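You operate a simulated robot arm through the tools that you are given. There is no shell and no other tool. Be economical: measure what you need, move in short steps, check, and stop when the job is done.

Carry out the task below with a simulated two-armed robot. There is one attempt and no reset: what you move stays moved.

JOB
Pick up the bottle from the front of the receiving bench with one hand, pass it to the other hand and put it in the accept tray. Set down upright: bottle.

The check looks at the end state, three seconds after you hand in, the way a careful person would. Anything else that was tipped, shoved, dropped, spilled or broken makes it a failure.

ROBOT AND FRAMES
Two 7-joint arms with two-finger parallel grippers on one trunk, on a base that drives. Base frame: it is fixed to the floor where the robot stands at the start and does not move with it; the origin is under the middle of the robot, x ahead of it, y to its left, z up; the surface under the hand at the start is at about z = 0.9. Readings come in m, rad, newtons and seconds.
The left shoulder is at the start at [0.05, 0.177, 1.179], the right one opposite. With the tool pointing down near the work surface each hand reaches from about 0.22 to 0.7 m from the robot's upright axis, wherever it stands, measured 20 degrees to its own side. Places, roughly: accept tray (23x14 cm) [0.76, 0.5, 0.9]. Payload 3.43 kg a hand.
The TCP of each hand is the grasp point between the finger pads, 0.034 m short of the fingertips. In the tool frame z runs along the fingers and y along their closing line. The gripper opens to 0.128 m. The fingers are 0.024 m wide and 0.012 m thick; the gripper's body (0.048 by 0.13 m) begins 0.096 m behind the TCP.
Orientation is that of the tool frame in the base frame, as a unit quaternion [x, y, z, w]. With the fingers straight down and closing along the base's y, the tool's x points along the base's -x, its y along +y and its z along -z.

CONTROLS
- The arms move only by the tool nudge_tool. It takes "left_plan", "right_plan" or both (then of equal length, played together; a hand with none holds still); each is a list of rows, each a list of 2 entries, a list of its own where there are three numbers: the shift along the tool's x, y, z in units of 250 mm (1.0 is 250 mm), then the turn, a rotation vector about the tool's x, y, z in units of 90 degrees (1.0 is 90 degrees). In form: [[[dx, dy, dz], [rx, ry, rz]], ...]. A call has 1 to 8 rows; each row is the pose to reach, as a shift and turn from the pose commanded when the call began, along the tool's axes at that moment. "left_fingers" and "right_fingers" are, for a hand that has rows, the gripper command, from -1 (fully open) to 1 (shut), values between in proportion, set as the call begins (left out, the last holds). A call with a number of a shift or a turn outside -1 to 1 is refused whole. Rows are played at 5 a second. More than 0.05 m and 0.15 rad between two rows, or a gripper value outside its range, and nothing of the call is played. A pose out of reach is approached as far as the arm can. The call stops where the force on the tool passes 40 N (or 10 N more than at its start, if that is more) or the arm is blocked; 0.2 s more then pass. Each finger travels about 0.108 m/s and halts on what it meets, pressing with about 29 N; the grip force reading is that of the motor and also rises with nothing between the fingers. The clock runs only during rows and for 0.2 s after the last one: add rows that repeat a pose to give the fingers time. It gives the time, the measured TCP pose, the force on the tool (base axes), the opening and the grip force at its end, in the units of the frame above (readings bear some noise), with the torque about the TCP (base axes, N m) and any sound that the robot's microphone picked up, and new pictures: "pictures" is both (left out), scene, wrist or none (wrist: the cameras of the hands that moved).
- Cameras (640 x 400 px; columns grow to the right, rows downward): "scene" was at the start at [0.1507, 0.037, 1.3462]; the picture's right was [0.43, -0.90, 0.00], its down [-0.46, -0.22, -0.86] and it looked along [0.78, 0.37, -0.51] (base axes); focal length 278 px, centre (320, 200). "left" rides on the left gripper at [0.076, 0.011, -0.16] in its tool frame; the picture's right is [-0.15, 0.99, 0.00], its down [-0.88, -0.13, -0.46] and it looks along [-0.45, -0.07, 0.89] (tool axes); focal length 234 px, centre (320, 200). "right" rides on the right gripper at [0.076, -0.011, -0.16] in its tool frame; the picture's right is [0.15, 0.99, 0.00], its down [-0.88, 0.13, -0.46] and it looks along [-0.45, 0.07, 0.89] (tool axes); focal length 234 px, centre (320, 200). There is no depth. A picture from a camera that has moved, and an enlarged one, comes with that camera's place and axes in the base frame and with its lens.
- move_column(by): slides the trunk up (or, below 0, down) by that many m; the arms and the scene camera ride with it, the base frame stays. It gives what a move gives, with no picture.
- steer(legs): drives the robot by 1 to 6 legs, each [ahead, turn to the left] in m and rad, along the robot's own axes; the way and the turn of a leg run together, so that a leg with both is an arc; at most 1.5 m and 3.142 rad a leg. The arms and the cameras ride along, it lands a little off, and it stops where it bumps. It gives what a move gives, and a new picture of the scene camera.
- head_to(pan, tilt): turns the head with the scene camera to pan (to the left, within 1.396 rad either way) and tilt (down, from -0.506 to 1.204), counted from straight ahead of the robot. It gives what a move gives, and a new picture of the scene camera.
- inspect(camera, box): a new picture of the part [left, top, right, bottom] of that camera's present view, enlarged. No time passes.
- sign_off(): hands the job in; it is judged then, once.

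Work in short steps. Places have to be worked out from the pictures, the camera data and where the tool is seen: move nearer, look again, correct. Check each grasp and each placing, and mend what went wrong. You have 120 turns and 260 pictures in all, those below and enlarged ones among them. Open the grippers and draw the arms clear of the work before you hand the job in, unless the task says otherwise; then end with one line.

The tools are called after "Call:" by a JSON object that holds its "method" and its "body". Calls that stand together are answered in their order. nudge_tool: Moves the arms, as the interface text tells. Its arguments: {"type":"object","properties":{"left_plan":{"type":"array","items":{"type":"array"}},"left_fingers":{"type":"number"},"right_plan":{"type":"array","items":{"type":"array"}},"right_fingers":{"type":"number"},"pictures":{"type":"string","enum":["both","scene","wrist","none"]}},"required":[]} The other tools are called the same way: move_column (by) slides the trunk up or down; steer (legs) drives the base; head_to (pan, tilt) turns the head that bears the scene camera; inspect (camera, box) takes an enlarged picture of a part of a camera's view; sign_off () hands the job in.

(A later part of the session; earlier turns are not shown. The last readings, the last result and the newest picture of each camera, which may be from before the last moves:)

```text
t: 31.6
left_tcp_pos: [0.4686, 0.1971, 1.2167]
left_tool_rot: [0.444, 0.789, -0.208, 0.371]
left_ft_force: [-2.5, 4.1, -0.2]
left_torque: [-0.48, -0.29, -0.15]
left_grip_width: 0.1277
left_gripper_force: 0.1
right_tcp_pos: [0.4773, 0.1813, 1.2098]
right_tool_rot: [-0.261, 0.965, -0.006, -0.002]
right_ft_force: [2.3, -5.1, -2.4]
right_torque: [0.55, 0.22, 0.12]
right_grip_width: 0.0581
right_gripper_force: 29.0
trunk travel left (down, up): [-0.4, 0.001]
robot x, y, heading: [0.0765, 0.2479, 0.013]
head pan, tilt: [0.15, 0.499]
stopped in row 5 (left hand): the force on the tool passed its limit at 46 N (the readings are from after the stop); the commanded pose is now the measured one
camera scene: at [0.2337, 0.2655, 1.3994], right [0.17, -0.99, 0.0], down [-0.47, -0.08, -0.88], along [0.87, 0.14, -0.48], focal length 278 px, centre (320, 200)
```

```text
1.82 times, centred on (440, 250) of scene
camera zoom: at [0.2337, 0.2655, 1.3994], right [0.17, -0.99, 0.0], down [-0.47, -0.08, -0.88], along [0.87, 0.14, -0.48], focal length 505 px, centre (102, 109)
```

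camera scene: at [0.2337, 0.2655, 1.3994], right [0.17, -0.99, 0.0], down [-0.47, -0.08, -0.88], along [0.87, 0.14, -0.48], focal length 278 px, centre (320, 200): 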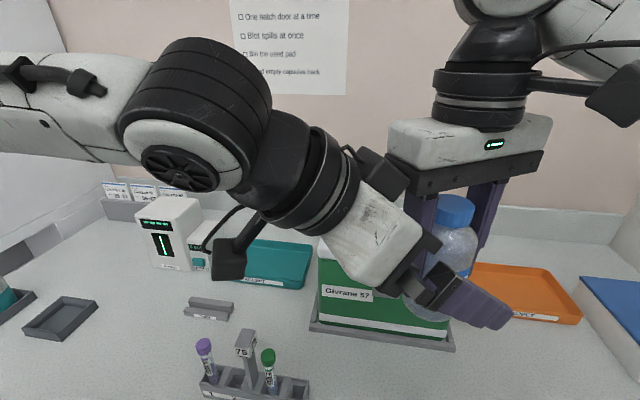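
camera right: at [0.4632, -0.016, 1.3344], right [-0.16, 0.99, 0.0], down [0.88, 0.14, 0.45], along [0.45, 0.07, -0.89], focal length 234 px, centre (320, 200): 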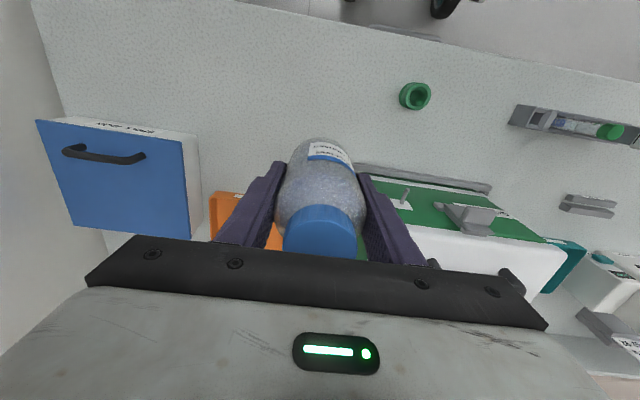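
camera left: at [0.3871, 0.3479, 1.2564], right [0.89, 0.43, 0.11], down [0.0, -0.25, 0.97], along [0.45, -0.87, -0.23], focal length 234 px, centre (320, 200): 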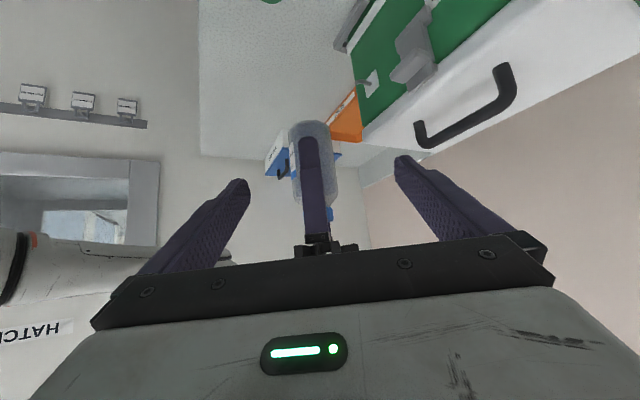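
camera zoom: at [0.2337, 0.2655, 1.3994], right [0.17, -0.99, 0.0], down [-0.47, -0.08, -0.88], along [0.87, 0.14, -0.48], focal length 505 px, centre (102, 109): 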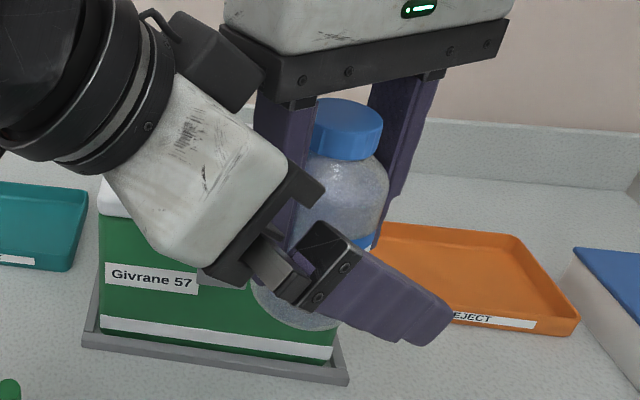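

The left crossbar touched the thicker upper part of the right finger before the grip was deep enough; the force is small again. I back the bottle out and flatten the left hand's pitch by about 15° for more room.

Call:
{"method": "nudge_tool", "body": {"right_plan": [[[0, -0.062, 0.05], [0, 0, 0]], [[0, -0.123, 0.1], [0, 0, 0]], [[0, -0.185, 0.15], [0, 0, 0]], [[0, -0.246, 0.205], [0, 0, 0]], [[0, -0.246, 0.205], [0, 0, 0]]], "pictures": "none"}}

Call:
{"method": "nudge_tool", "body": {"left_plan": [[[0, 0, 0], [0, -0.083, 0]], [[0, 0, 0], [0, -0.167, 0]], [[0, 0, 0], [0, -0.167, 0]]], "pictures": "scene"}}

```text
t: 32.8
left_tcp_pos: [0.4679, 0.1976, 1.2177]
left_tool_rot: [0.443, 0.789, -0.208, 0.372]
left_ft_force: [-0.6, 0.0, -0.1]
left_torque: [-0.03, 0.04, 0.01]
left_grip_width: 0.1279
left_gripper_force: 0.1
right_tcp_pos: [0.5048, 0.1309, 1.1576]
right_tool_rot: [-0.261, 0.965, -0.005, -0.002]
right_ft_force: [-0.6, -0.5, -2.6]
right_torque: [-0.02, -0.01, 0.0]
right_grip_width: 0.0581
right_gripper_force: 28.7
trunk travel left (down, up): [-0.4, 0.001]
robot x, y, heading: [0.076, 0.2513, 0.012]
head pan, tilt: [0.15, 0.499]
```

```text
t: 33.6
left_tcp_pos: [0.4662, 0.1978, 1.2171]
left_tool_rot: [0.412, 0.733, -0.264, 0.472]
left_ft_force: [-0.6, 0.0, 0.0]
left_torque: [0.02, -0.01, 0.0]
left_grip_width: 0.1282
left_gripper_force: 0.1
right_tcp_pos: [0.5055, 0.1308, 1.1587]
right_tool_rot: [-0.261, 0.965, -0.005, -0.003]
right_ft_force: [0.4, 0.0, -3.2]
right_torque: [-0.05, 0.0, 0.0]
right_grip_width: 0.058
right_gripper_force: 29.6
trunk travel left (down, up): [-0.4, 0.001]
robot x, y, heading: [0.0731, 0.252, 0.017]
head pan, tilt: [0.15, 0.499]
camera scene: at [0.2335, 0.2654, 1.3994], right [0.17, -0.99, 0.0], down [-0.47, -0.08, -0.88], along [0.87, 0.14, -0.48], focal length 278 px, centre (320, 200)
```

scene: 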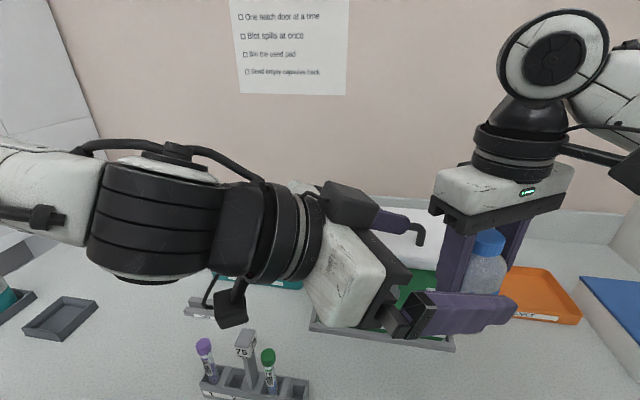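

The left pitch is now about 24° below horizontal. I raise the bottle onto the new approach line and bring it in.

Call:
{"method": "nudge_tool", "body": {"right_plan": [[[-0.007, -0.04, -0.09], [0, 0, 0]], [[-0.005, 0.03, -0.12], [0, 0, 0]], [[-0.003, 0.1, -0.155], [0, 0, 0]], [[-0.002, 0.17, -0.188], [0, 0, 0]], [[0, 0.23, -0.213], [0, 0, 0]], [[0, 0.269, -0.23], [0, 0, 0]], [[0, 0.269, -0.23], [0, 0, 0]]], "pictures": "scene"}}

Call:
{"method": "inspect", "body": {"camera": "left", "box": [120, 60, 520, 310]}}

Call:
{"method": "inspect", "body": {"camera": "scene", "box": [320, 140, 560, 360]}}

```text
t: 35.2
left_tcp_pos: [0.4689, 0.1971, 1.2165]
left_tool_rot: [0.412, 0.733, -0.264, 0.472]
left_ft_force: [-0.8, 0.5, 0.3]
left_torque: [0.04, 0.01, 0.01]
left_grip_width: 0.1277
left_gripper_force: 0.0
right_tcp_pos: [0.4759, 0.1885, 1.2151]
right_tool_rot: [-0.26, 0.966, -0.005, -0.002]
right_ft_force: [-0.1, -0.1, -3.1]
right_torque: [-0.02, 0.0, 0.02]
right_grip_width: 0.058
right_gripper_force: 29.3
trunk travel left (down, up): [-0.4, 0.001]
robot x, y, heading: [0.0733, 0.2524, 0.019]
head pan, tilt: [0.15, 0.499]
camera scene: at [0.2337, 0.2655, 1.3994], right [0.17, -0.99, 0.0], down [-0.47, -0.08, -0.88], along [0.87, 0.14, -0.48], focal length 278 px, centre (320, 200)
```

scene: 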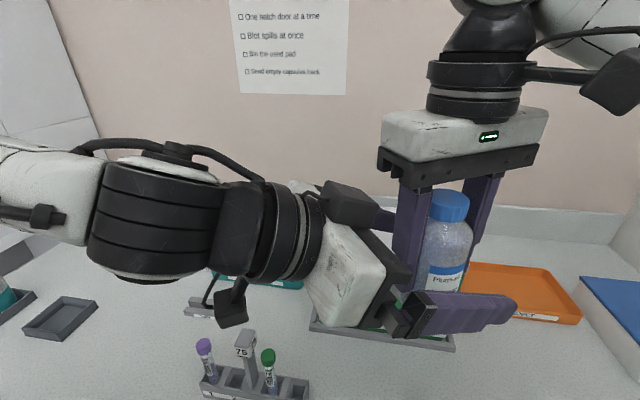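

```text
1.60 times, centred on (320, 185) of left
camera zoom: at [0.3848, 0.3535, 1.2127], right [0.88, 0.46, 0.13], down [-0.14, -0.03, 0.99], along [0.46, -0.89, 0.04], focal length 375 px, centre (320, 224)
```

zoom: 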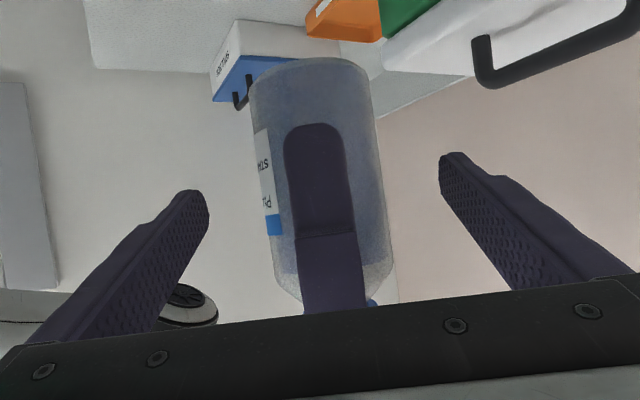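

```text
1.82 times, centred on (440, 250) of scene
camera zoom: at [0.2337, 0.2655, 1.3994], right [0.17, -0.99, 0.0], down [-0.47, -0.08, -0.88], along [0.87, 0.14, -0.48], focal length 505 px, centre (102, 109)
```

zoom: 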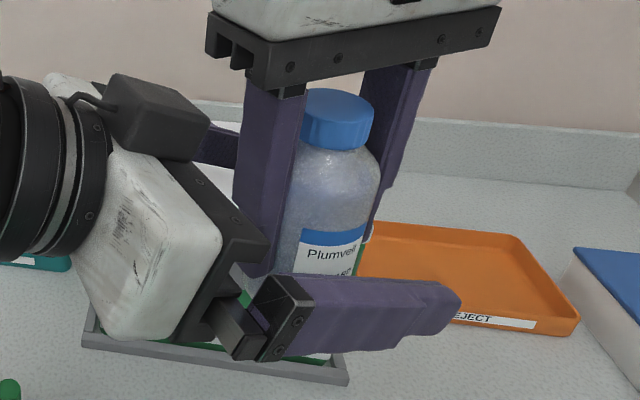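

No contact force, and the bottle axis is 1 cm past the left TCP and laterally centred. I close the left hand on the body.

Call:
{"method": "nudge_tool", "body": {"left_plan": [[[0, 0, 0], [0, 0, 0]], [[0, 0, 0], [0, 0, 0]], [[0, 0, 0], [0, 0, 0]], [[0, 0, 0], [0, 0, 0]], [[0, 0, 0], [0, 0, 0]]], "left_fingers": 1}}

Call:
{"method": "inspect", "body": {"camera": "scene", "box": [320, 140, 560, 360]}}

```text
t: 36.4
left_tcp_pos: [0.4681, 0.1983, 1.2169]
left_tool_rot: [0.41, 0.734, -0.263, 0.472]
left_ft_force: [11.9, 7.2, -0.5]
left_torque: [-0.12, 0.41, -0.08]
left_grip_width: 0.0576
left_gripper_force: 28.7
right_tcp_pos: [0.4754, 0.1868, 1.2141]
right_tool_rot: [-0.262, 0.965, -0.006, -0.002]
right_ft_force: [-11.9, -6.4, -0.4]
right_torque: [0.13, -0.42, 0.25]
right_grip_width: 0.0579
right_gripper_force: 28.6
trunk travel left (down, up): [-0.4, 0.001]
robot x, y, heading: [0.0725, 0.2499, 0.011]
head pan, tilt: [0.15, 0.499]
camera scene: at [0.2337, 0.2656, 1.3994], right [0.17, -0.99, 0.0], down [-0.47, -0.08, -0.88], along [0.87, 0.14, -0.48], focal length 278 px, centre (320, 200)
camera left: at [0.3855, 0.3541, 1.2127], right [0.87, 0.47, 0.13], down [-0.14, -0.03, 0.99], along [0.47, -0.88, 0.04], focal length 234 px, centre (320, 200)
```

scene: 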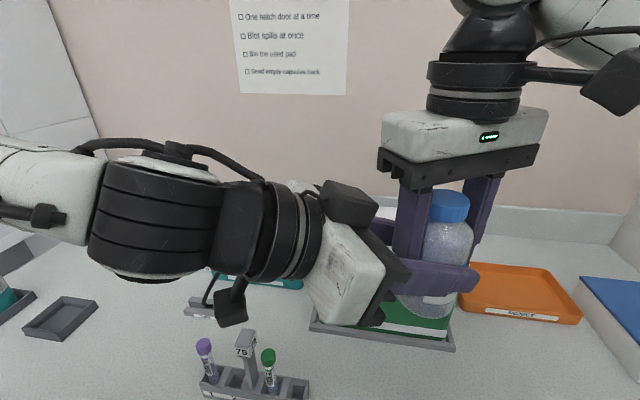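
left: 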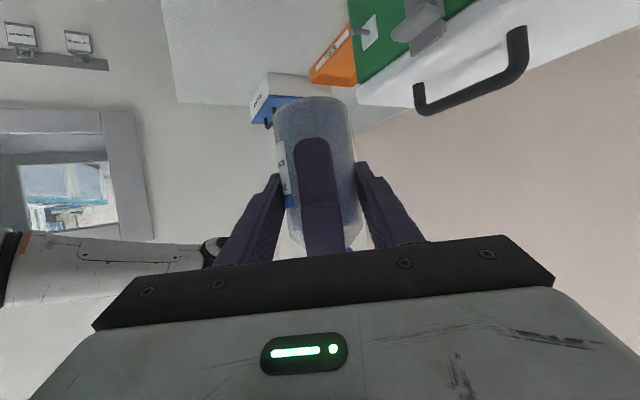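

```text
1.82 times, centred on (440, 250) of scene
camera zoom: at [0.2337, 0.2656, 1.3994], right [0.17, -0.99, 0.0], down [-0.47, -0.08, -0.88], along [0.87, 0.14, -0.48], focal length 505 px, centre (102, 109)
```

zoom: 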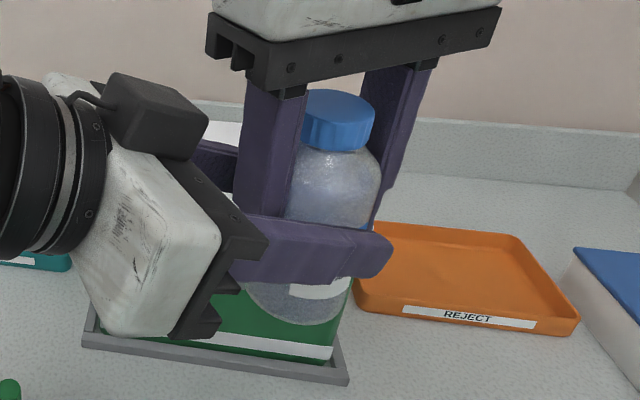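

Both hands hold it. I open the right fingers only slightly (0.069 m) and then check, before lifting the right hand straight up.

Call:
{"method": "nudge_tool", "body": {"right_plan": [[[0, 0, 0], [0, 0, 0]], [[0, 0, 0], [0, 0, 0]]], "right_fingers": -0.08, "pictures": "scene"}}

```text
t: 37.0
left_tcp_pos: [0.4674, 0.1969, 1.2165]
left_tool_rot: [0.413, 0.733, -0.265, 0.471]
left_ft_force: [-0.7, -0.9, -0.4]
left_torque: [0.01, 0.01, 0.0]
left_grip_width: 0.0577
left_gripper_force: 28.7
right_tcp_pos: [0.4756, 0.1873, 1.214]
right_tool_rot: [-0.26, 0.966, -0.005, -0.002]
right_ft_force: [0.1, -0.3, -0.1]
right_torque: [-0.03, 0.02, 0.0]
right_grip_width: 0.0689
right_gripper_force: 0.0
trunk travel left (down, up): [-0.4, 0.001]
robot x, y, heading: [0.0756, 0.2498, 0.012]
head pan, tilt: [0.15, 0.499]
camera scene: at [0.2336, 0.2656, 1.3994], right [0.17, -0.99, 0.0], down [-0.47, -0.08, -0.88], along [0.87, 0.14, -0.48], focal length 278 px, centre (320, 200)
```

scene: 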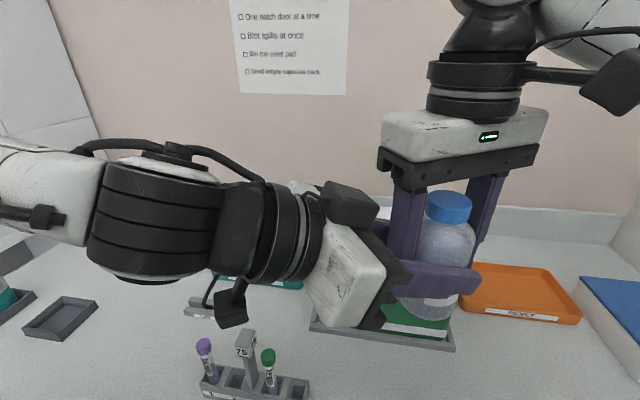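

The bottle stays put in the left hand and the right fingers are free. I raise the right hand by 0.14 m.

Call:
{"method": "nudge_tool", "body": {"right_plan": [[[0, 0, -0.05], [0, 0, 0]], [[0, 0, -0.12], [0, 0, 0]], [[0, 0, -0.2], [0, 0, 0]], [[0, 0, -0.3], [0, 0, 0]], [[0, 0, -0.4], [0, 0, 0]], [[0, 0, -0.5], [0, 0, 0]], [[0, 0, -0.58], [0, 0, 0]], [[0, 0, -0.58], [0, 0, 0]]], "pictures": "scene"}}

```text
t: 38.8
left_tcp_pos: [0.468, 0.1966, 1.2165]
left_tool_rot: [0.412, 0.733, -0.265, 0.472]
left_ft_force: [-0.2, 0.4, 0.1]
left_torque: [0.01, 0.03, 0.0]
left_grip_width: 0.0576
left_gripper_force: 28.8
right_tcp_pos: [0.4749, 0.1897, 1.3595]
right_tool_rot: [-0.262, 0.965, -0.006, -0.002]
right_ft_force: [-0.1, -0.1, 0.6]
right_torque: [-0.01, 0.06, -0.04]
right_grip_width: 0.0692
right_gripper_force: 0.0
trunk travel left (down, up): [-0.4, 0.001]
robot x, y, heading: [0.0734, 0.2488, 0.017]
head pan, tilt: [0.15, 0.499]
camera scene: at [0.2339, 0.2655, 1.3993], right [0.17, -0.99, 0.0], down [-0.47, -0.08, -0.88], along [0.87, 0.14, -0.48], focal length 278 px, centre (320, 200)
```

scene: 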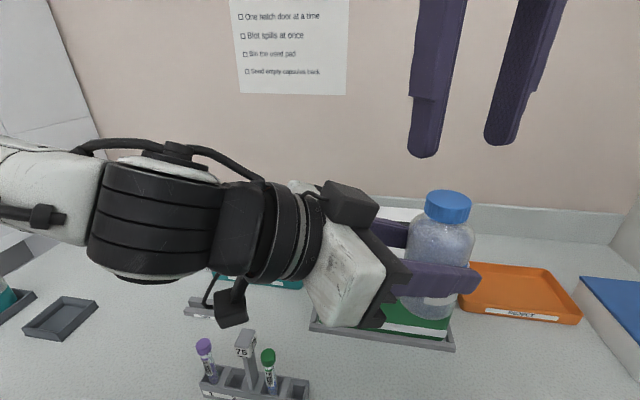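

The handover is complete. I move the right hand away to the right first, clear of the bottle.

Call:
{"method": "nudge_tool", "body": {"right_plan": [[[0.05, -0.12, 0], [0, 0, 0]], [[0.1, -0.24, 0], [0, 0, 0]], [[0.15, -0.36, 0], [0, 0, 0]], [[0.2, -0.48, 0], [0, 0, 0]], [[0.25, -0.6, 0], [0, 0, 0]], [[0.3, -0.72, 0], [0, 0, 0]], [[0.34, -0.82, 0], [0, 0, 0]]], "pictures": "none"}}

Call:
{"method": "nudge_tool", "body": {"left_plan": [[[0.026, 0.082, -0.094], [-0.076, 0, -0.0345]], [[0.052, 0.164, -0.188], [-0.152, 0, -0.069]], [[0.079, 0.246, -0.281], [-0.228, 0, -0.1035]], [[0.105, 0.328, -0.375], [-0.3035, 0, -0.138]], [[0.131, 0.41, -0.469], [-0.379, 0, -0.1725]], [[0.157, 0.493, -0.563], [-0.455, 0, -0.207]], [[0.184, 0.575, -0.656], [-0.531, 0, -0.2415]], [[0.21, 0.657, -0.75], [-0.607, 0, -0.276]]]}}

```text
t: 40.4
left_tcp_pos: [0.4675, 0.1966, 1.2167]
left_tool_rot: [0.412, 0.733, -0.264, 0.472]
left_ft_force: [0.1, -0.6, -0.4]
left_torque: [0.0, 0.01, -0.02]
left_grip_width: 0.058
left_gripper_force: 29.3
right_tcp_pos: [0.505, -0.0306, 1.3627]
right_tool_rot: [-0.261, 0.965, -0.006, -0.003]
right_ft_force: [-0.5, -0.3, 0.1]
right_torque: [0.02, -0.02, 0.04]
right_grip_width: 0.0693
right_gripper_force: 0.1
trunk travel left (down, up): [-0.4, 0.001]
robot x, y, heading: [0.0724, 0.2491, 0.014]
head pan, tilt: [0.15, 0.499]
```

```text
t: 42.2
left_tcp_pos: [0.5198, 0.4463, 1.2529]
left_tool_rot: [-0.011, 0.841, 0.008, 0.54]
left_ft_force: [0.5, 0.6, -3.2]
left_torque: [-0.04, 0.01, 0.02]
left_grip_width: 0.0575
left_gripper_force: 28.5
left hand out of reach, approached as far as the arm can: row 4, 5, 6, 7, 8
right_tcp_pos: [0.5065, -0.0283, 1.3631]
right_tool_rot: [-0.262, 0.965, -0.007, -0.002]
right_ft_force: [0.1, -0.2, 0.2]
right_torque: [0.03, 0.0, 0.02]
right_grip_width: 0.0689
right_gripper_force: 0.1
trunk travel left (down, up): [-0.4, 0.001]
robot x, y, heading: [0.0757, 0.2513, 0.017]
head pan, tilt: [0.15, 0.499]
camera scene: at [0.2336, 0.2663, 1.3994], right [0.17, -0.99, 0.0], down [-0.47, -0.08, -0.88], along [0.87, 0.14, -0.48], focal length 278 px, centre (320, 200)
camera left: at [0.3422, 0.4522, 1.2489], right [0.03, 0.99, 0.13], down [-0.04, -0.13, 0.99], along [1.0, -0.04, 0.04], focal length 234 px, centre (320, 200)
```

scene: 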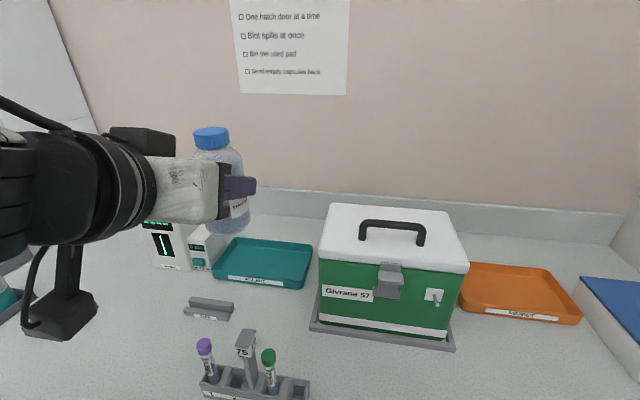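
left: 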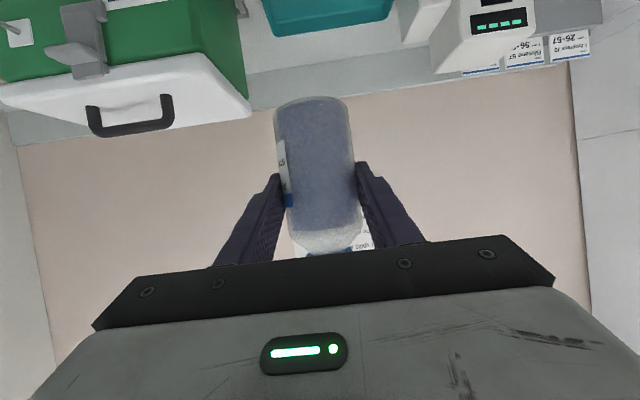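

The bottle is upright in the left hand, now pointing ahead. The tray spans x ≈ 0.70–0.84, y ≈ 0.38–0.60, so I move the bottle high over it, to TCP (0.744, 0.48, 1.20).

Call:
{"method": "nudge_tool", "body": {"left_plan": [[[-0.032, 0.019, 0.15], [0, 0, 0]], [[-0.064, 0.037, 0.3], [0, 0, 0]], [[-0.096, 0.056, 0.45], [0, 0, 0]], [[-0.128, 0.075, 0.6], [0, 0, 0]], [[-0.16, 0.093, 0.75], [0, 0, 0]], [[-0.192, 0.112, 0.9], [0, 0, 0]], [[-0.192, 0.112, 0.9], [0, 0, 0]]], "pictures": "none"}}

Call:
{"method": "head_to", "body": {"pan": 0.35, "tilt": 0.6}}

```text
t: 43.8
left_tcp_pos: [0.7435, 0.478, 1.2056]
left_tool_rot: [-0.009, 0.841, 0.007, 0.541]
left_ft_force: [-0.2, 0.0, -2.3]
left_torque: [-0.03, 0.03, -0.01]
left_grip_width: 0.0578
left_gripper_force: 28.7
right_tcp_pos: [0.5055, -0.0295, 1.3634]
right_tool_rot: [-0.261, 0.965, -0.005, -0.003]
right_ft_force: [-1.1, -0.1, 0.5]
right_torque: [0.03, 0.0, 0.02]
right_grip_width: 0.0691
right_gripper_force: 0.1
trunk travel left (down, up): [-0.4, 0.001]
robot x, y, heading: [0.0691, 0.2492, 0.018]
head pan, tilt: [0.15, 0.499]
```

```text
t: 44.5
left_tcp_pos: [0.7424, 0.4801, 1.2044]
left_tool_rot: [-0.009, 0.84, 0.007, 0.542]
left_ft_force: [0.5, 0.2, -3.5]
left_torque: [0.01, 0.06, 0.01]
left_grip_width: 0.0575
left_gripper_force: 28.8
right_tcp_pos: [0.5062, -0.0293, 1.3629]
right_tool_rot: [-0.261, 0.965, -0.005, -0.004]
right_ft_force: [-0.8, 0.6, 1.3]
right_torque: [0.01, -0.04, 0.0]
right_grip_width: 0.0692
right_gripper_force: 0.0
trunk travel left (down, up): [-0.4, 0.001]
robot x, y, heading: [0.0768, 0.2481, 0.013]
head pan, tilt: [0.351, 0.6]
camera scene: at [0.2266, 0.2824, 1.3903], right [0.36, -0.93, 0.0], down [-0.53, -0.2, -0.83], along [0.77, 0.3, -0.56], focal length 278 px, centre (320, 200)
```

scene: 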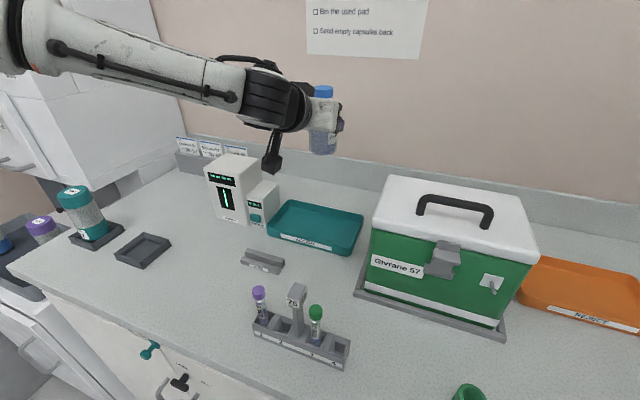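

From both views the tray centre is about (0.766, 0.50). I shift onto it and descend to TCP z ≈ 0.985, which leaves the bottle base about 1.5 cm above the floor of the tray.

Call:
{"method": "nudge_tool", "body": {"left_plan": [[[-0.02, 0.08, 0.044], [0, 0, 0]], [[0.11, 0.08, 0.105], [0, 0, 0]], [[0.24, 0.08, 0.165], [0, 0, 0]], [[0.37, 0.08, 0.225], [0, 0, 0]], [[0.5, 0.08, 0.285], [0, 0, 0]], [[0.64, 0.08, 0.346], [0, 0, 0]], [[0.775, 0.08, 0.408], [0, 0, 0]], [[0.775, 0.08, 0.408], [0, 0, 0]]]}}

Call:
{"method": "inspect", "body": {"camera": "scene", "box": [200, 130, 400, 290]}}

```text
t: 46.3
left_tcp_pos: [0.7361, 0.5168, 1.0082]
left_tool_rot: [-0.009, 0.841, 0.007, 0.541]
left_ft_force: [-0.7, 0.2, -2.6]
left_torque: [0.0, 0.01, 0.01]
left_grip_width: 0.0577
left_gripper_force: 29.1
left hand out of reach, approached as far as the arm can: row 6, 7, 8
right_tcp_pos: [0.506, -0.0299, 1.3625]
right_tool_rot: [-0.259, 0.966, -0.005, -0.002]
right_ft_force: [-0.1, 0.8, 0.0]
right_torque: [0.0, 0.0, -0.03]
right_grip_width: 0.0691
right_gripper_force: 0.1
trunk travel left (down, up): [-0.4, 0.001]
robot x, y, heading: [0.0747, 0.2521, 0.011]
head pan, tilt: [0.351, 0.6]
camera scene: at [0.2267, 0.2821, 1.3903], right [0.36, -0.93, 0.0], down [-0.53, -0.2, -0.82], along [0.77, 0.3, -0.57], focal length 278 px, centre (320, 200)
camera left: at [0.5588, 0.5236, 1.0034], right [0.04, 0.99, 0.13], down [-0.05, -0.13, 0.99], along [1.0, -0.04, 0.04], focal length 234 px, centre (320, 200)
```

scene: 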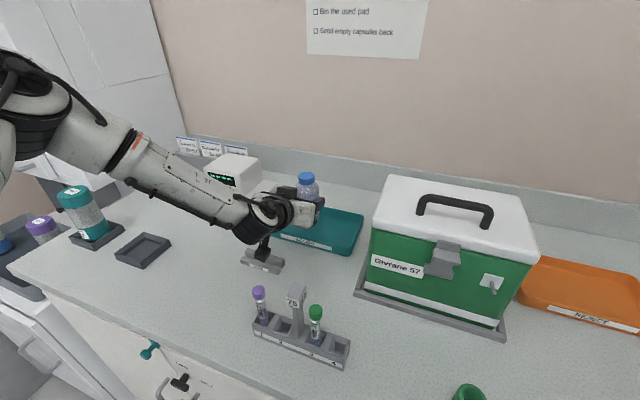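
left: 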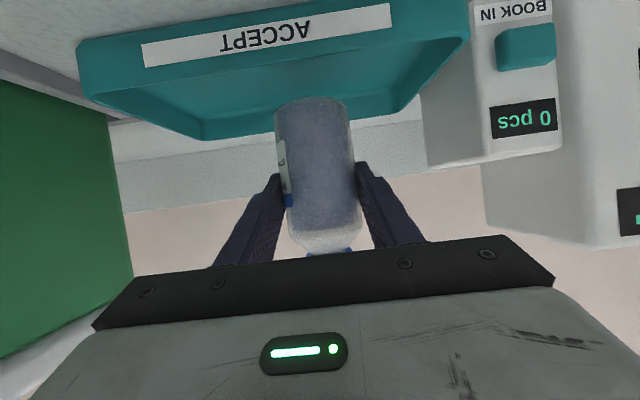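

```text
2.50 times, centred on (300, 210) of scene
camera zoom: at [0.2267, 0.2821, 1.3903], right [0.36, -0.93, 0.0], down [-0.53, -0.2, -0.82], along [0.77, 0.3, -0.57], focal length 694 px, centre (370, 175)
```

zoom: 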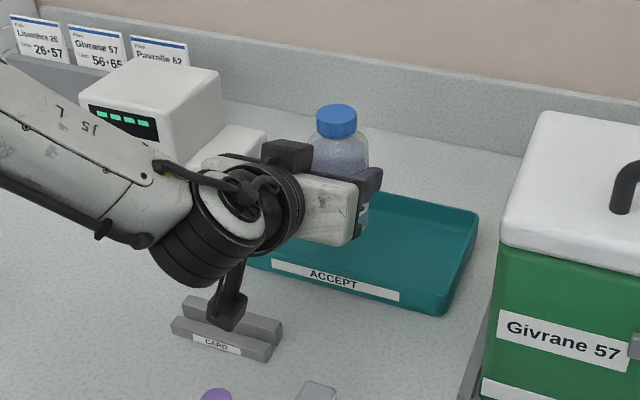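

The arm stops about 4 cm above the tray at its joint limit, so I'll use the trunk for the last part. First I raise the hand's reach margin by lowering the trunk 0.025 m, then shift about 1 cm forward and 1.7 cm right.

Call:
{"method": "move_column", "body": {"by": -0.02}}

Call:
{"method": "nudge_tool", "body": {"left_plan": [[[-0.01, -0.034, 0.022], [0, 0, 0]], [[-0.02, -0.068, 0.044], [0, 0, 0]], [[-0.02, -0.068, 0.044], [0, 0, 0]]]}}

Call:
{"method": "inspect", "body": {"camera": "scene", "box": [200, 130, 400, 290]}}

```text
t: 47.0
left_tcp_pos: [0.7355, 0.5174, 0.9877]
left_tool_rot: [-0.01, 0.841, 0.008, 0.541]
left_ft_force: [-0.5, -1.0, -2.4]
left_torque: [-0.02, 0.05, 0.02]
left_grip_width: 0.0574
left_gripper_force: 28.7
right_tcp_pos: [0.5068, -0.0295, 1.3429]
right_tool_rot: [-0.261, 0.965, -0.006, -0.002]
right_ft_force: [-0.4, -0.3, 0.8]
right_torque: [-0.01, -0.01, 0.02]
right_grip_width: 0.069
right_gripper_force: 0.1
trunk travel left (down, up): [-0.38, 0.021]
robot x, y, heading: [0.0742, 0.2512, 0.016]
head pan, tilt: [0.351, 0.6]
```

```text
t: 47.8
left_tcp_pos: [0.7409, 0.5074, 0.9995]
left_tool_rot: [-0.009, 0.841, 0.006, 0.541]
left_ft_force: [-0.5, 0.3, -2.3]
left_torque: [0.0, 0.03, 0.0]
left_grip_width: 0.0577
left_gripper_force: 28.8
left hand out of reach, approached as far as the arm can: row 1, 2, 3
right_tcp_pos: [0.5062, -0.0304, 1.3425]
right_tool_rot: [-0.261, 0.965, -0.005, -0.003]
right_ft_force: [0.0, -0.7, 0.0]
right_torque: [0.0, -0.01, -0.02]
right_grip_width: 0.0691
right_gripper_force: 0.1
trunk travel left (down, up): [-0.38, 0.021]
robot x, y, heading: [0.0749, 0.2502, 0.016]
head pan, tilt: [0.351, 0.6]
camera scene: at [0.2266, 0.2825, 1.3703], right [0.36, -0.93, 0.0], down [-0.53, -0.2, -0.82], along [0.77, 0.3, -0.57], focal length 278 px, centre (320, 200)
camera left: at [0.5631, 0.5144, 0.9936], right [0.04, 0.99, 0.13], down [-0.05, -0.13, 0.99], along [1.0, -0.04, 0.04], focal length 234 px, centre (320, 200)
```

scene: 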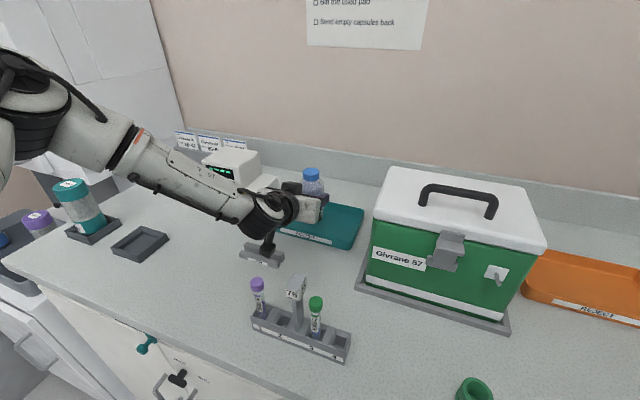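
left: 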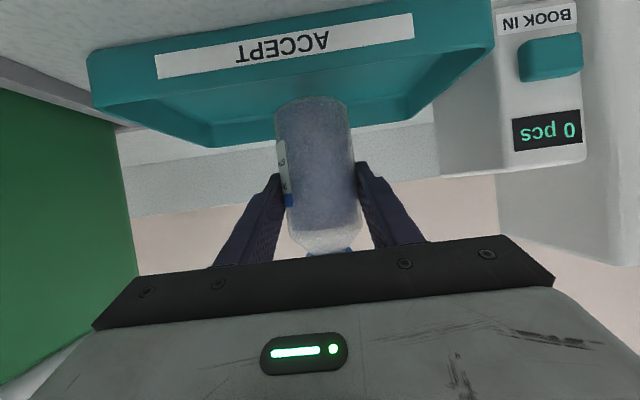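

```text
2.50 times, centred on (300, 210) of scene
camera zoom: at [0.2266, 0.2825, 1.3703], right [0.36, -0.93, 0.0], down [-0.53, -0.2, -0.82], along [0.77, 0.3, -0.57], focal length 694 px, centre (370, 175)
```

zoom: 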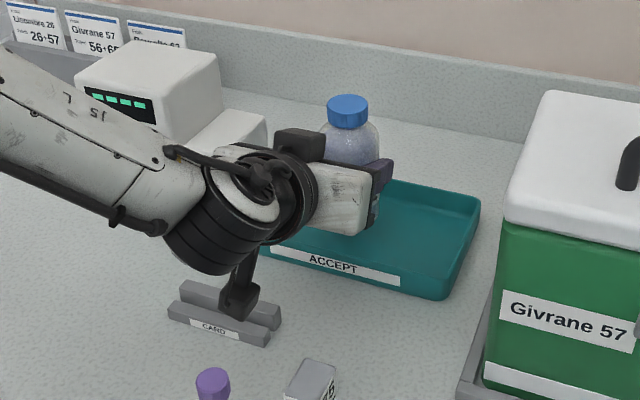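

The bottle is nearly over the tray, but the hand's camera block hangs close to the CARD holder. I lift 5 cm and shift 3 cm right and 1.2 cm forward, where the arm has margin, so the trunk can do the vertical lowering.

Call:
{"method": "nudge_tool", "body": {"left_plan": [[[-0.1, -0.02, -0.04], [0, 0, 0]], [[-0.19, -0.06, -0.05], [0, 0, 0]], [[-0.2, -0.12, -0.04], [0, 0, 0]], [[-0.2, -0.12, -0.04], [0, 0, 0]]], "pictures": "scene"}}

```text
t: 48.8
left_tcp_pos: [0.7539, 0.4785, 1.0474]
left_tool_rot: [-0.011, 0.841, 0.008, 0.542]
left_ft_force: [-0.6, 0.2, -3.3]
left_torque: [-0.03, 0.03, -0.01]
left_grip_width: 0.0575
left_gripper_force: 28.6
right_tcp_pos: [0.5059, -0.0299, 1.3426]
right_tool_rot: [-0.261, 0.965, -0.005, -0.002]
right_ft_force: [0.0, -0.6, 0.3]
right_torque: [-0.04, -0.03, 0.03]
right_grip_width: 0.0689
right_gripper_force: 0.0
trunk travel left (down, up): [-0.38, 0.021]
robot x, y, heading: [0.0759, 0.2509, 0.017]
head pan, tilt: [0.351, 0.6]
camera scene: at [0.2264, 0.2826, 1.3703], right [0.36, -0.93, 0.0], down [-0.53, -0.2, -0.82], along [0.77, 0.3, -0.57], focal length 278 px, centre (320, 200)
```

scene: 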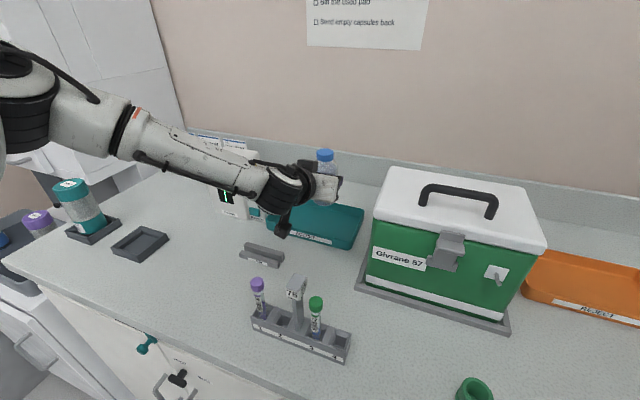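

That pose is fully reached, with the bottle over the middle of the tray. I lower the trunk 5.5 cm and check the clearances.

Call:
{"method": "move_column", "body": {"by": -0.055}}

Call:
{"method": "inspect", "body": {"camera": "scene", "box": [200, 120, 400, 280]}}

Call:
{"method": "inspect", "body": {"camera": "left", "box": [80, 0, 560, 300]}}

```text
t: 49.8
left_tcp_pos: [0.7539, 0.4781, 0.9925]
left_tool_rot: [-0.009, 0.841, 0.007, 0.542]
left_ft_force: [0.1, 0.4, -2.5]
left_torque: [0.02, 0.03, -0.02]
left_grip_width: 0.0576
left_gripper_force: 29.0
right_tcp_pos: [0.5051, -0.0296, 1.2879]
right_tool_rot: [-0.261, 0.965, -0.005, -0.002]
right_ft_force: [0.0, -0.2, -0.2]
right_torque: [-0.02, 0.0, 0.01]
right_grip_width: 0.0689
right_gripper_force: 0.1
trunk travel left (down, up): [-0.325, 0.076]
robot x, y, heading: [0.0723, 0.2502, 0.016]
head pan, tilt: [0.351, 0.6]
```

```text
2.50 times, centred on (300, 200) of scene
camera zoom: at [0.2263, 0.2824, 1.3153], right [0.36, -0.93, 0.0], down [-0.53, -0.2, -0.83], along [0.77, 0.3, -0.56], focal length 694 px, centre (370, 200)
```

zoom: 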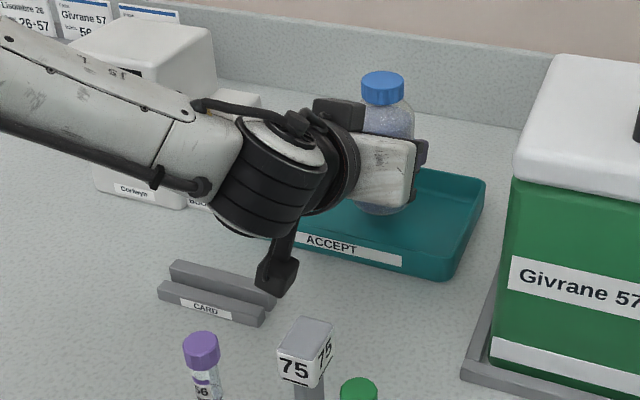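

```text
1.33 times, centred on (320, 150) of left
camera zoom: at [0.5757, 0.4845, 0.9874], right [0.04, 0.99, 0.13], down [-0.05, -0.13, 0.99], along [1.0, -0.04, 0.04], focal length 312 px, centre (320, 267)
```

zoom: 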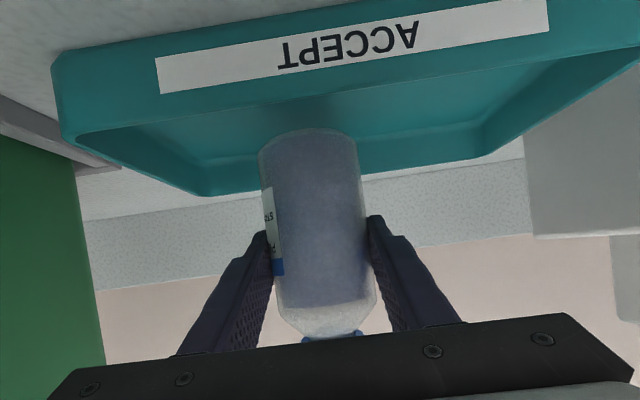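

The bottle is inside the tray behind the front rim, about 2 cm above its floor, with everything clear. I lower in small steps with the arm, watching the force.

Call:
{"method": "nudge_tool", "body": {"left_plan": [[[0.018, 0, 0.008], [0, 0, 0]], [[0.036, 0, 0.017], [0, 0, 0]], [[0.05, 0, 0.023], [0, 0, 0]], [[0.05, 0, 0.023], [0, 0, 0]]], "pictures": "none"}}

Call:
{"method": "inspect", "body": {"camera": "left", "box": [160, 0, 480, 200]}}

```text
t: 50.8
left_tcp_pos: [0.7524, 0.479, 0.9784]
left_tool_rot: [-0.01, 0.841, 0.008, 0.54]
left_ft_force: [0.0, -0.2, -2.7]
left_torque: [0.03, 0.05, 0.0]
left_grip_width: 0.0573
left_gripper_force: 28.6
right_tcp_pos: [0.5061, -0.0298, 1.2887]
right_tool_rot: [-0.261, 0.965, -0.005, -0.003]
right_ft_force: [0.7, -0.4, 0.0]
right_torque: [0.02, 0.0, -0.03]
right_grip_width: 0.0689
right_gripper_force: 0.1
trunk travel left (down, up): [-0.325, 0.076]
robot x, y, heading: [0.0768, 0.2504, 0.016]
head pan, tilt: [0.351, 0.6]
```

```text
2.00 times, centred on (320, 100) of left
camera zoom: at [0.5749, 0.4861, 0.9745], right [0.04, 0.99, 0.13], down [-0.05, -0.13, 0.99], along [1.0, -0.04, 0.04], focal length 468 px, centre (320, 400)
```

zoom: 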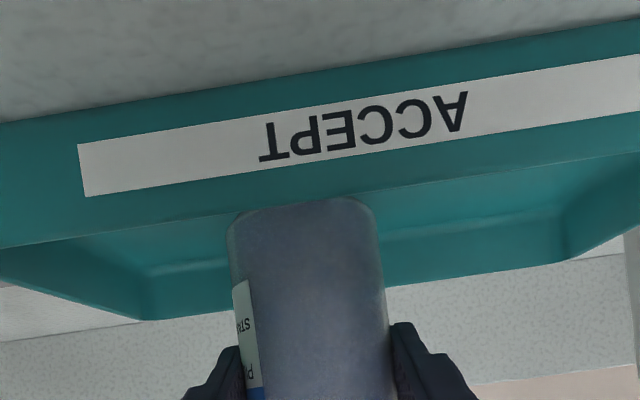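

There is no contact yet at TCP z 0.978. I keep lowering in small steps.

Call:
{"method": "nudge_tool", "body": {"left_plan": [[[0.011, 0, 0.005], [0, 0, 0]], [[0.018, 0, 0.008], [0, 0, 0]], [[0.018, 0, 0.008], [0, 0, 0]]], "pictures": "none"}}

Call:
{"method": "nudge_tool", "body": {"left_plan": [[[0.008, 0, 0.0035], [0, 0, 0]], [[0.011, 0, 0.005], [0, 0, 0]], [[0.011, 0, 0.005], [0, 0, 0]]], "pictures": "none"}}

```text
t: 51.6
left_tcp_pos: [0.7526, 0.4793, 0.9771]
left_tool_rot: [-0.009, 0.841, 0.007, 0.541]
left_ft_force: [0.4, 0.2, -1.1]
left_torque: [0.0, 0.02, -0.02]
left_grip_width: 0.0575
left_gripper_force: 29.2
left hand out of reach, approached as far as the arm can: row 1, 2, 3
right_tcp_pos: [0.5059, -0.031, 1.2873]
right_tool_rot: [-0.261, 0.965, -0.006, -0.003]
right_ft_force: [0.7, -0.4, 0.1]
right_torque: [-0.03, 0.01, -0.01]
right_grip_width: 0.0692
right_gripper_force: 0.0
trunk travel left (down, up): [-0.325, 0.076]
robot x, y, heading: [0.0706, 0.2527, 0.016]
head pan, tilt: [0.351, 0.6]
```

```text
t: 52.4
left_tcp_pos: [0.7494, 0.481, 0.9747]
left_tool_rot: [-0.009, 0.841, 0.007, 0.541]
left_ft_force: [0.2, 0.0, -3.6]
left_torque: [0.0, 0.0, 0.02]
left_grip_width: 0.0577
left_gripper_force: 29.7
right_tcp_pos: [0.5055, -0.0309, 1.2886]
right_tool_rot: [-0.261, 0.965, -0.006, -0.003]
right_ft_force: [-0.3, -0.2, -0.4]
right_torque: [0.0, -0.01, 0.01]
right_grip_width: 0.0692
right_gripper_force: 0.1
trunk travel left (down, up): [-0.325, 0.076]
robot x, y, heading: [0.0774, 0.2507, 0.011]
head pan, tilt: [0.351, 0.6]
```

Reach limit again, with no contact at 0.975. I use the trunk in 3 mm steps.

Call:
{"method": "move_column", "body": {"by": -0.003}}

Call:
{"method": "inspect", "body": {"camera": "left", "box": [160, 0, 480, 200]}}

```text
t: 52.9
left_tcp_pos: [0.75, 0.4808, 0.972]
left_tool_rot: [-0.01, 0.841, 0.007, 0.541]
left_ft_force: [0.3, -0.8, -0.9]
left_torque: [0.03, 0.03, -0.01]
left_grip_width: 0.0576
left_gripper_force: 29.0
right_tcp_pos: [0.5064, -0.0296, 1.2853]
right_tool_rot: [-0.261, 0.965, -0.005, -0.003]
right_ft_force: [0.4, 0.0, 0.4]
right_torque: [-0.01, 0.01, 0.02]
right_grip_width: 0.0691
right_gripper_force: 0.0
trunk travel left (down, up): [-0.322, 0.079]
robot x, y, heading: [0.0735, 0.2517, 0.012]
head pan, tilt: [0.351, 0.6]
```

```text
2.00 times, centred on (320, 100) of left
camera zoom: at [0.5725, 0.4878, 0.9674], right [0.04, 0.99, 0.13], down [-0.05, -0.13, 0.99], along [1.0, -0.04, 0.04], focal length 468 px, centre (320, 400)
```

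zoom: 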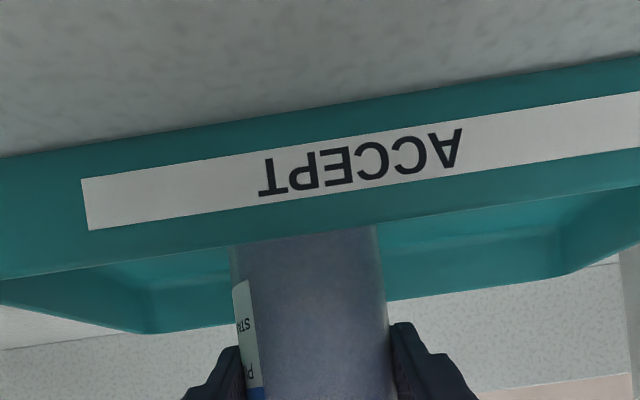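

The base has passed below the rim. The force may be starting to change, so I go another 2 mm, twice.

Call:
{"method": "move_column", "body": {"by": -0.002}}

Call:
{"method": "move_column", "body": {"by": -0.002}}

```text
t: 53.4
left_tcp_pos: [0.7503, 0.4801, 0.9725]
left_tool_rot: [-0.009, 0.84, 0.006, 0.543]
left_ft_force: [-1.0, 0.4, 3.7]
left_torque: [0.01, 0.25, -0.01]
left_grip_width: 0.0574
left_gripper_force: 29.0
right_tcp_pos: [0.5059, -0.0301, 1.283]
right_tool_rot: [-0.261, 0.965, -0.005, -0.002]
right_ft_force: [-0.9, 0.0, -0.7]
right_torque: [0.01, -0.02, -0.01]
right_grip_width: 0.0692
right_gripper_force: 0.2
trunk travel left (down, up): [-0.32, 0.081]
robot x, y, heading: [0.0745, 0.2513, 0.017]
head pan, tilt: [0.351, 0.6]
```

```text
t: 53.9
left_tcp_pos: [0.7505, 0.4809, 0.971]
left_tool_rot: [-0.009, 0.839, 0.007, 0.544]
left_ft_force: [-2.8, 0.5, 13.0]
left_torque: [0.1, 0.39, -0.05]
left_grip_width: 0.0576
left_gripper_force: 28.6
right_tcp_pos: [0.5042, -0.0295, 1.2825]
right_tool_rot: [-0.262, 0.965, -0.006, -0.001]
right_ft_force: [-0.1, 0.4, 0.0]
right_torque: [-0.02, -0.02, -0.05]
right_grip_width: 0.0692
right_gripper_force: 0.1
trunk travel left (down, up): [-0.318, 0.083]
robot x, y, heading: [0.0739, 0.2493, 0.011]
head pan, tilt: [0.351, 0.6]
```

The bottle is on the tray floor (13 N upward). I ease up 1.5 mm and then open the left fingers.

Call:
{"method": "move_column", "body": {"by": 0.0015}}

Call:
{"method": "nudge_tool", "body": {"left_plan": [[[0, 0, 0], [0, 0, 0]], [[0, 0, 0], [0, 0, 0]], [[0, 0, 0], [0, 0, 0]]], "left_fingers": -0.4}}

Call:
{"method": "inspect", "body": {"camera": "scene", "box": [220, 80, 400, 230]}}

```text
t: 54.4
left_tcp_pos: [0.7496, 0.4798, 0.9711]
left_tool_rot: [-0.01, 0.839, 0.007, 0.544]
left_ft_force: [2.6, 1.2, 13.3]
left_torque: [0.05, 0.09, -0.08]
left_grip_width: 0.0576
left_gripper_force: 28.9
right_tcp_pos: [0.5045, -0.0303, 1.2827]
right_tool_rot: [-0.26, 0.965, -0.005, -0.002]
right_ft_force: [-0.3, 0.0, 0.4]
right_torque: [0.0, 0.0, 0.0]
right_grip_width: 0.0689
right_gripper_force: 0.0
trunk travel left (down, up): [-0.32, 0.082]
robot x, y, heading: [0.0718, 0.2514, 0.015]
head pan, tilt: [0.351, 0.6]
```

```text
t: 55.2
left_tcp_pos: [0.7495, 0.4806, 0.9694]
left_tool_rot: [-0.009, 0.841, 0.007, 0.541]
left_ft_force: [0.5, 0.0, 0.0]
left_torque: [-0.02, -0.03, 0.01]
left_grip_width: 0.0899
left_gripper_force: 0.1
right_tcp_pos: [0.505, -0.0304, 1.2816]
right_tool_rot: [-0.261, 0.965, -0.006, -0.002]
right_ft_force: [0.3, 0.7, 0.4]
right_torque: [-0.01, 0.03, 0.01]
right_grip_width: 0.0692
right_gripper_force: 0.0
trunk travel left (down, up): [-0.32, 0.082]
robot x, y, heading: [0.0727, 0.2483, 0.022]
head pan, tilt: [0.351, 0.6]
camera scene: at [0.2261, 0.2823, 1.3098], right [0.36, -0.93, 0.0], down [-0.53, -0.2, -0.83], along [0.77, 0.3, -0.56], focal length 278 px, centre (320, 200)
camera left: at [0.5721, 0.4876, 0.9648], right [0.04, 0.99, 0.13], down [-0.05, -0.13, 0.99], along [1.0, -0.04, 0.04], focal length 234 px, centre (320, 200)
```

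scene: 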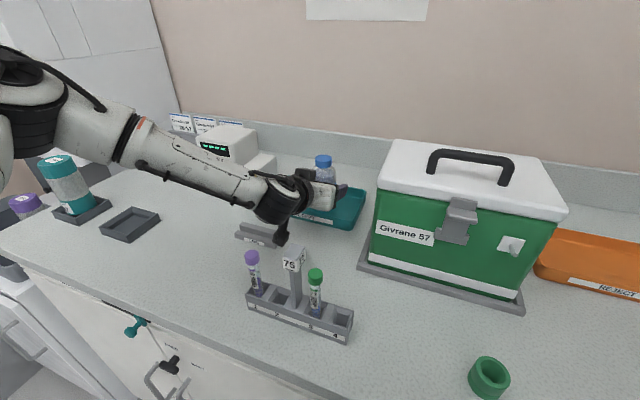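
left: 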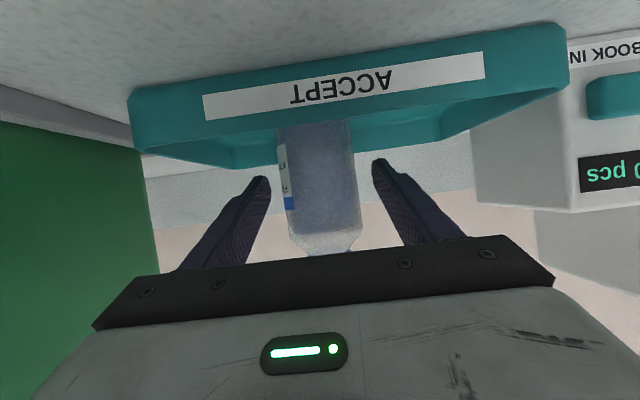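

```text
2.67 times, centred on (310, 155) of scene
camera zoom: at [0.2261, 0.2823, 1.3098], right [0.36, -0.93, 0.0], down [-0.53, -0.2, -0.83], along [0.77, 0.3, -0.56], focal length 741 px, centre (347, 320)
```

zoom: 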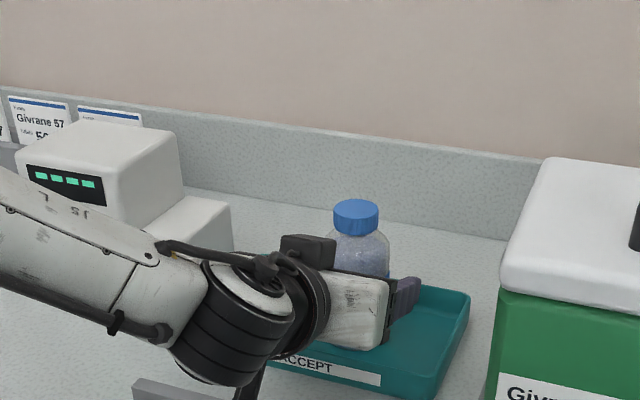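

The bottle stands free between the open fingers. Backing straight out would pass the camera block close to the purple tube, so I raise the hand straight up 0.15 m instead.

Call:
{"method": "nudge_tool", "body": {"left_plan": [[[-0.07, 0, -0.032], [0, 0, 0]], [[-0.16, 0, -0.073], [0, 0, 0]], [[-0.26, 0, -0.119], [0, 0, 0]], [[-0.36, 0, -0.165], [0, 0, 0]], [[-0.46, 0, -0.21], [0, 0, 0]], [[-0.55, 0, -0.251], [0, 0, 0]], [[-0.62, 0, -0.283], [0, 0, 0]]]}}

```text
t: 56.8
left_tcp_pos: [0.7488, 0.4784, 1.1408]
left_tool_rot: [-0.009, 0.841, 0.006, 0.541]
left_ft_force: [-0.8, -0.2, 0.2]
left_torque: [-0.04, 0.0, 0.0]
left_grip_width: 0.0896
left_gripper_force: 0.0
right_tcp_pos: [0.505, -0.0298, 1.2819]
right_tool_rot: [-0.261, 0.965, -0.005, -0.002]
right_ft_force: [0.4, 0.2, 0.1]
right_torque: [-0.01, 0.02, 0.03]
right_grip_width: 0.0688
right_gripper_force: 0.1
trunk travel left (down, up): [-0.32, 0.082]
robot x, y, heading: [0.07, 0.2501, 0.017]
head pan, tilt: [0.351, 0.6]
camera scene: at [0.226, 0.2822, 1.3099], right [0.36, -0.93, 0.0], down [-0.53, -0.2, -0.83], along [0.77, 0.3, -0.56], focal length 278 px, centre (320, 200)
camera left: at [0.5709, 0.4854, 1.1361], right [0.04, 0.99, 0.13], down [-0.05, -0.13, 0.99], along [1.0, -0.04, 0.04], focal length 234 px, centre (320, 200)
```

scene: 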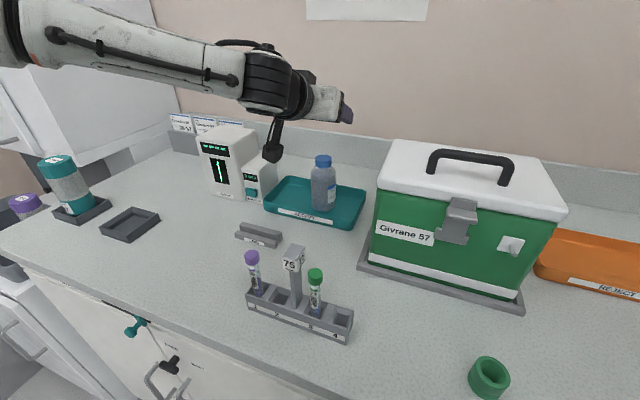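
left: 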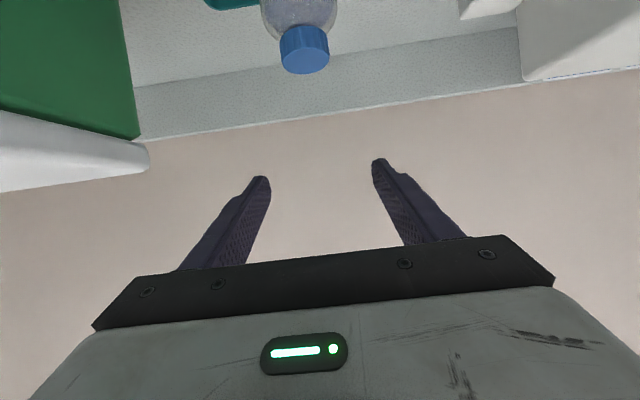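

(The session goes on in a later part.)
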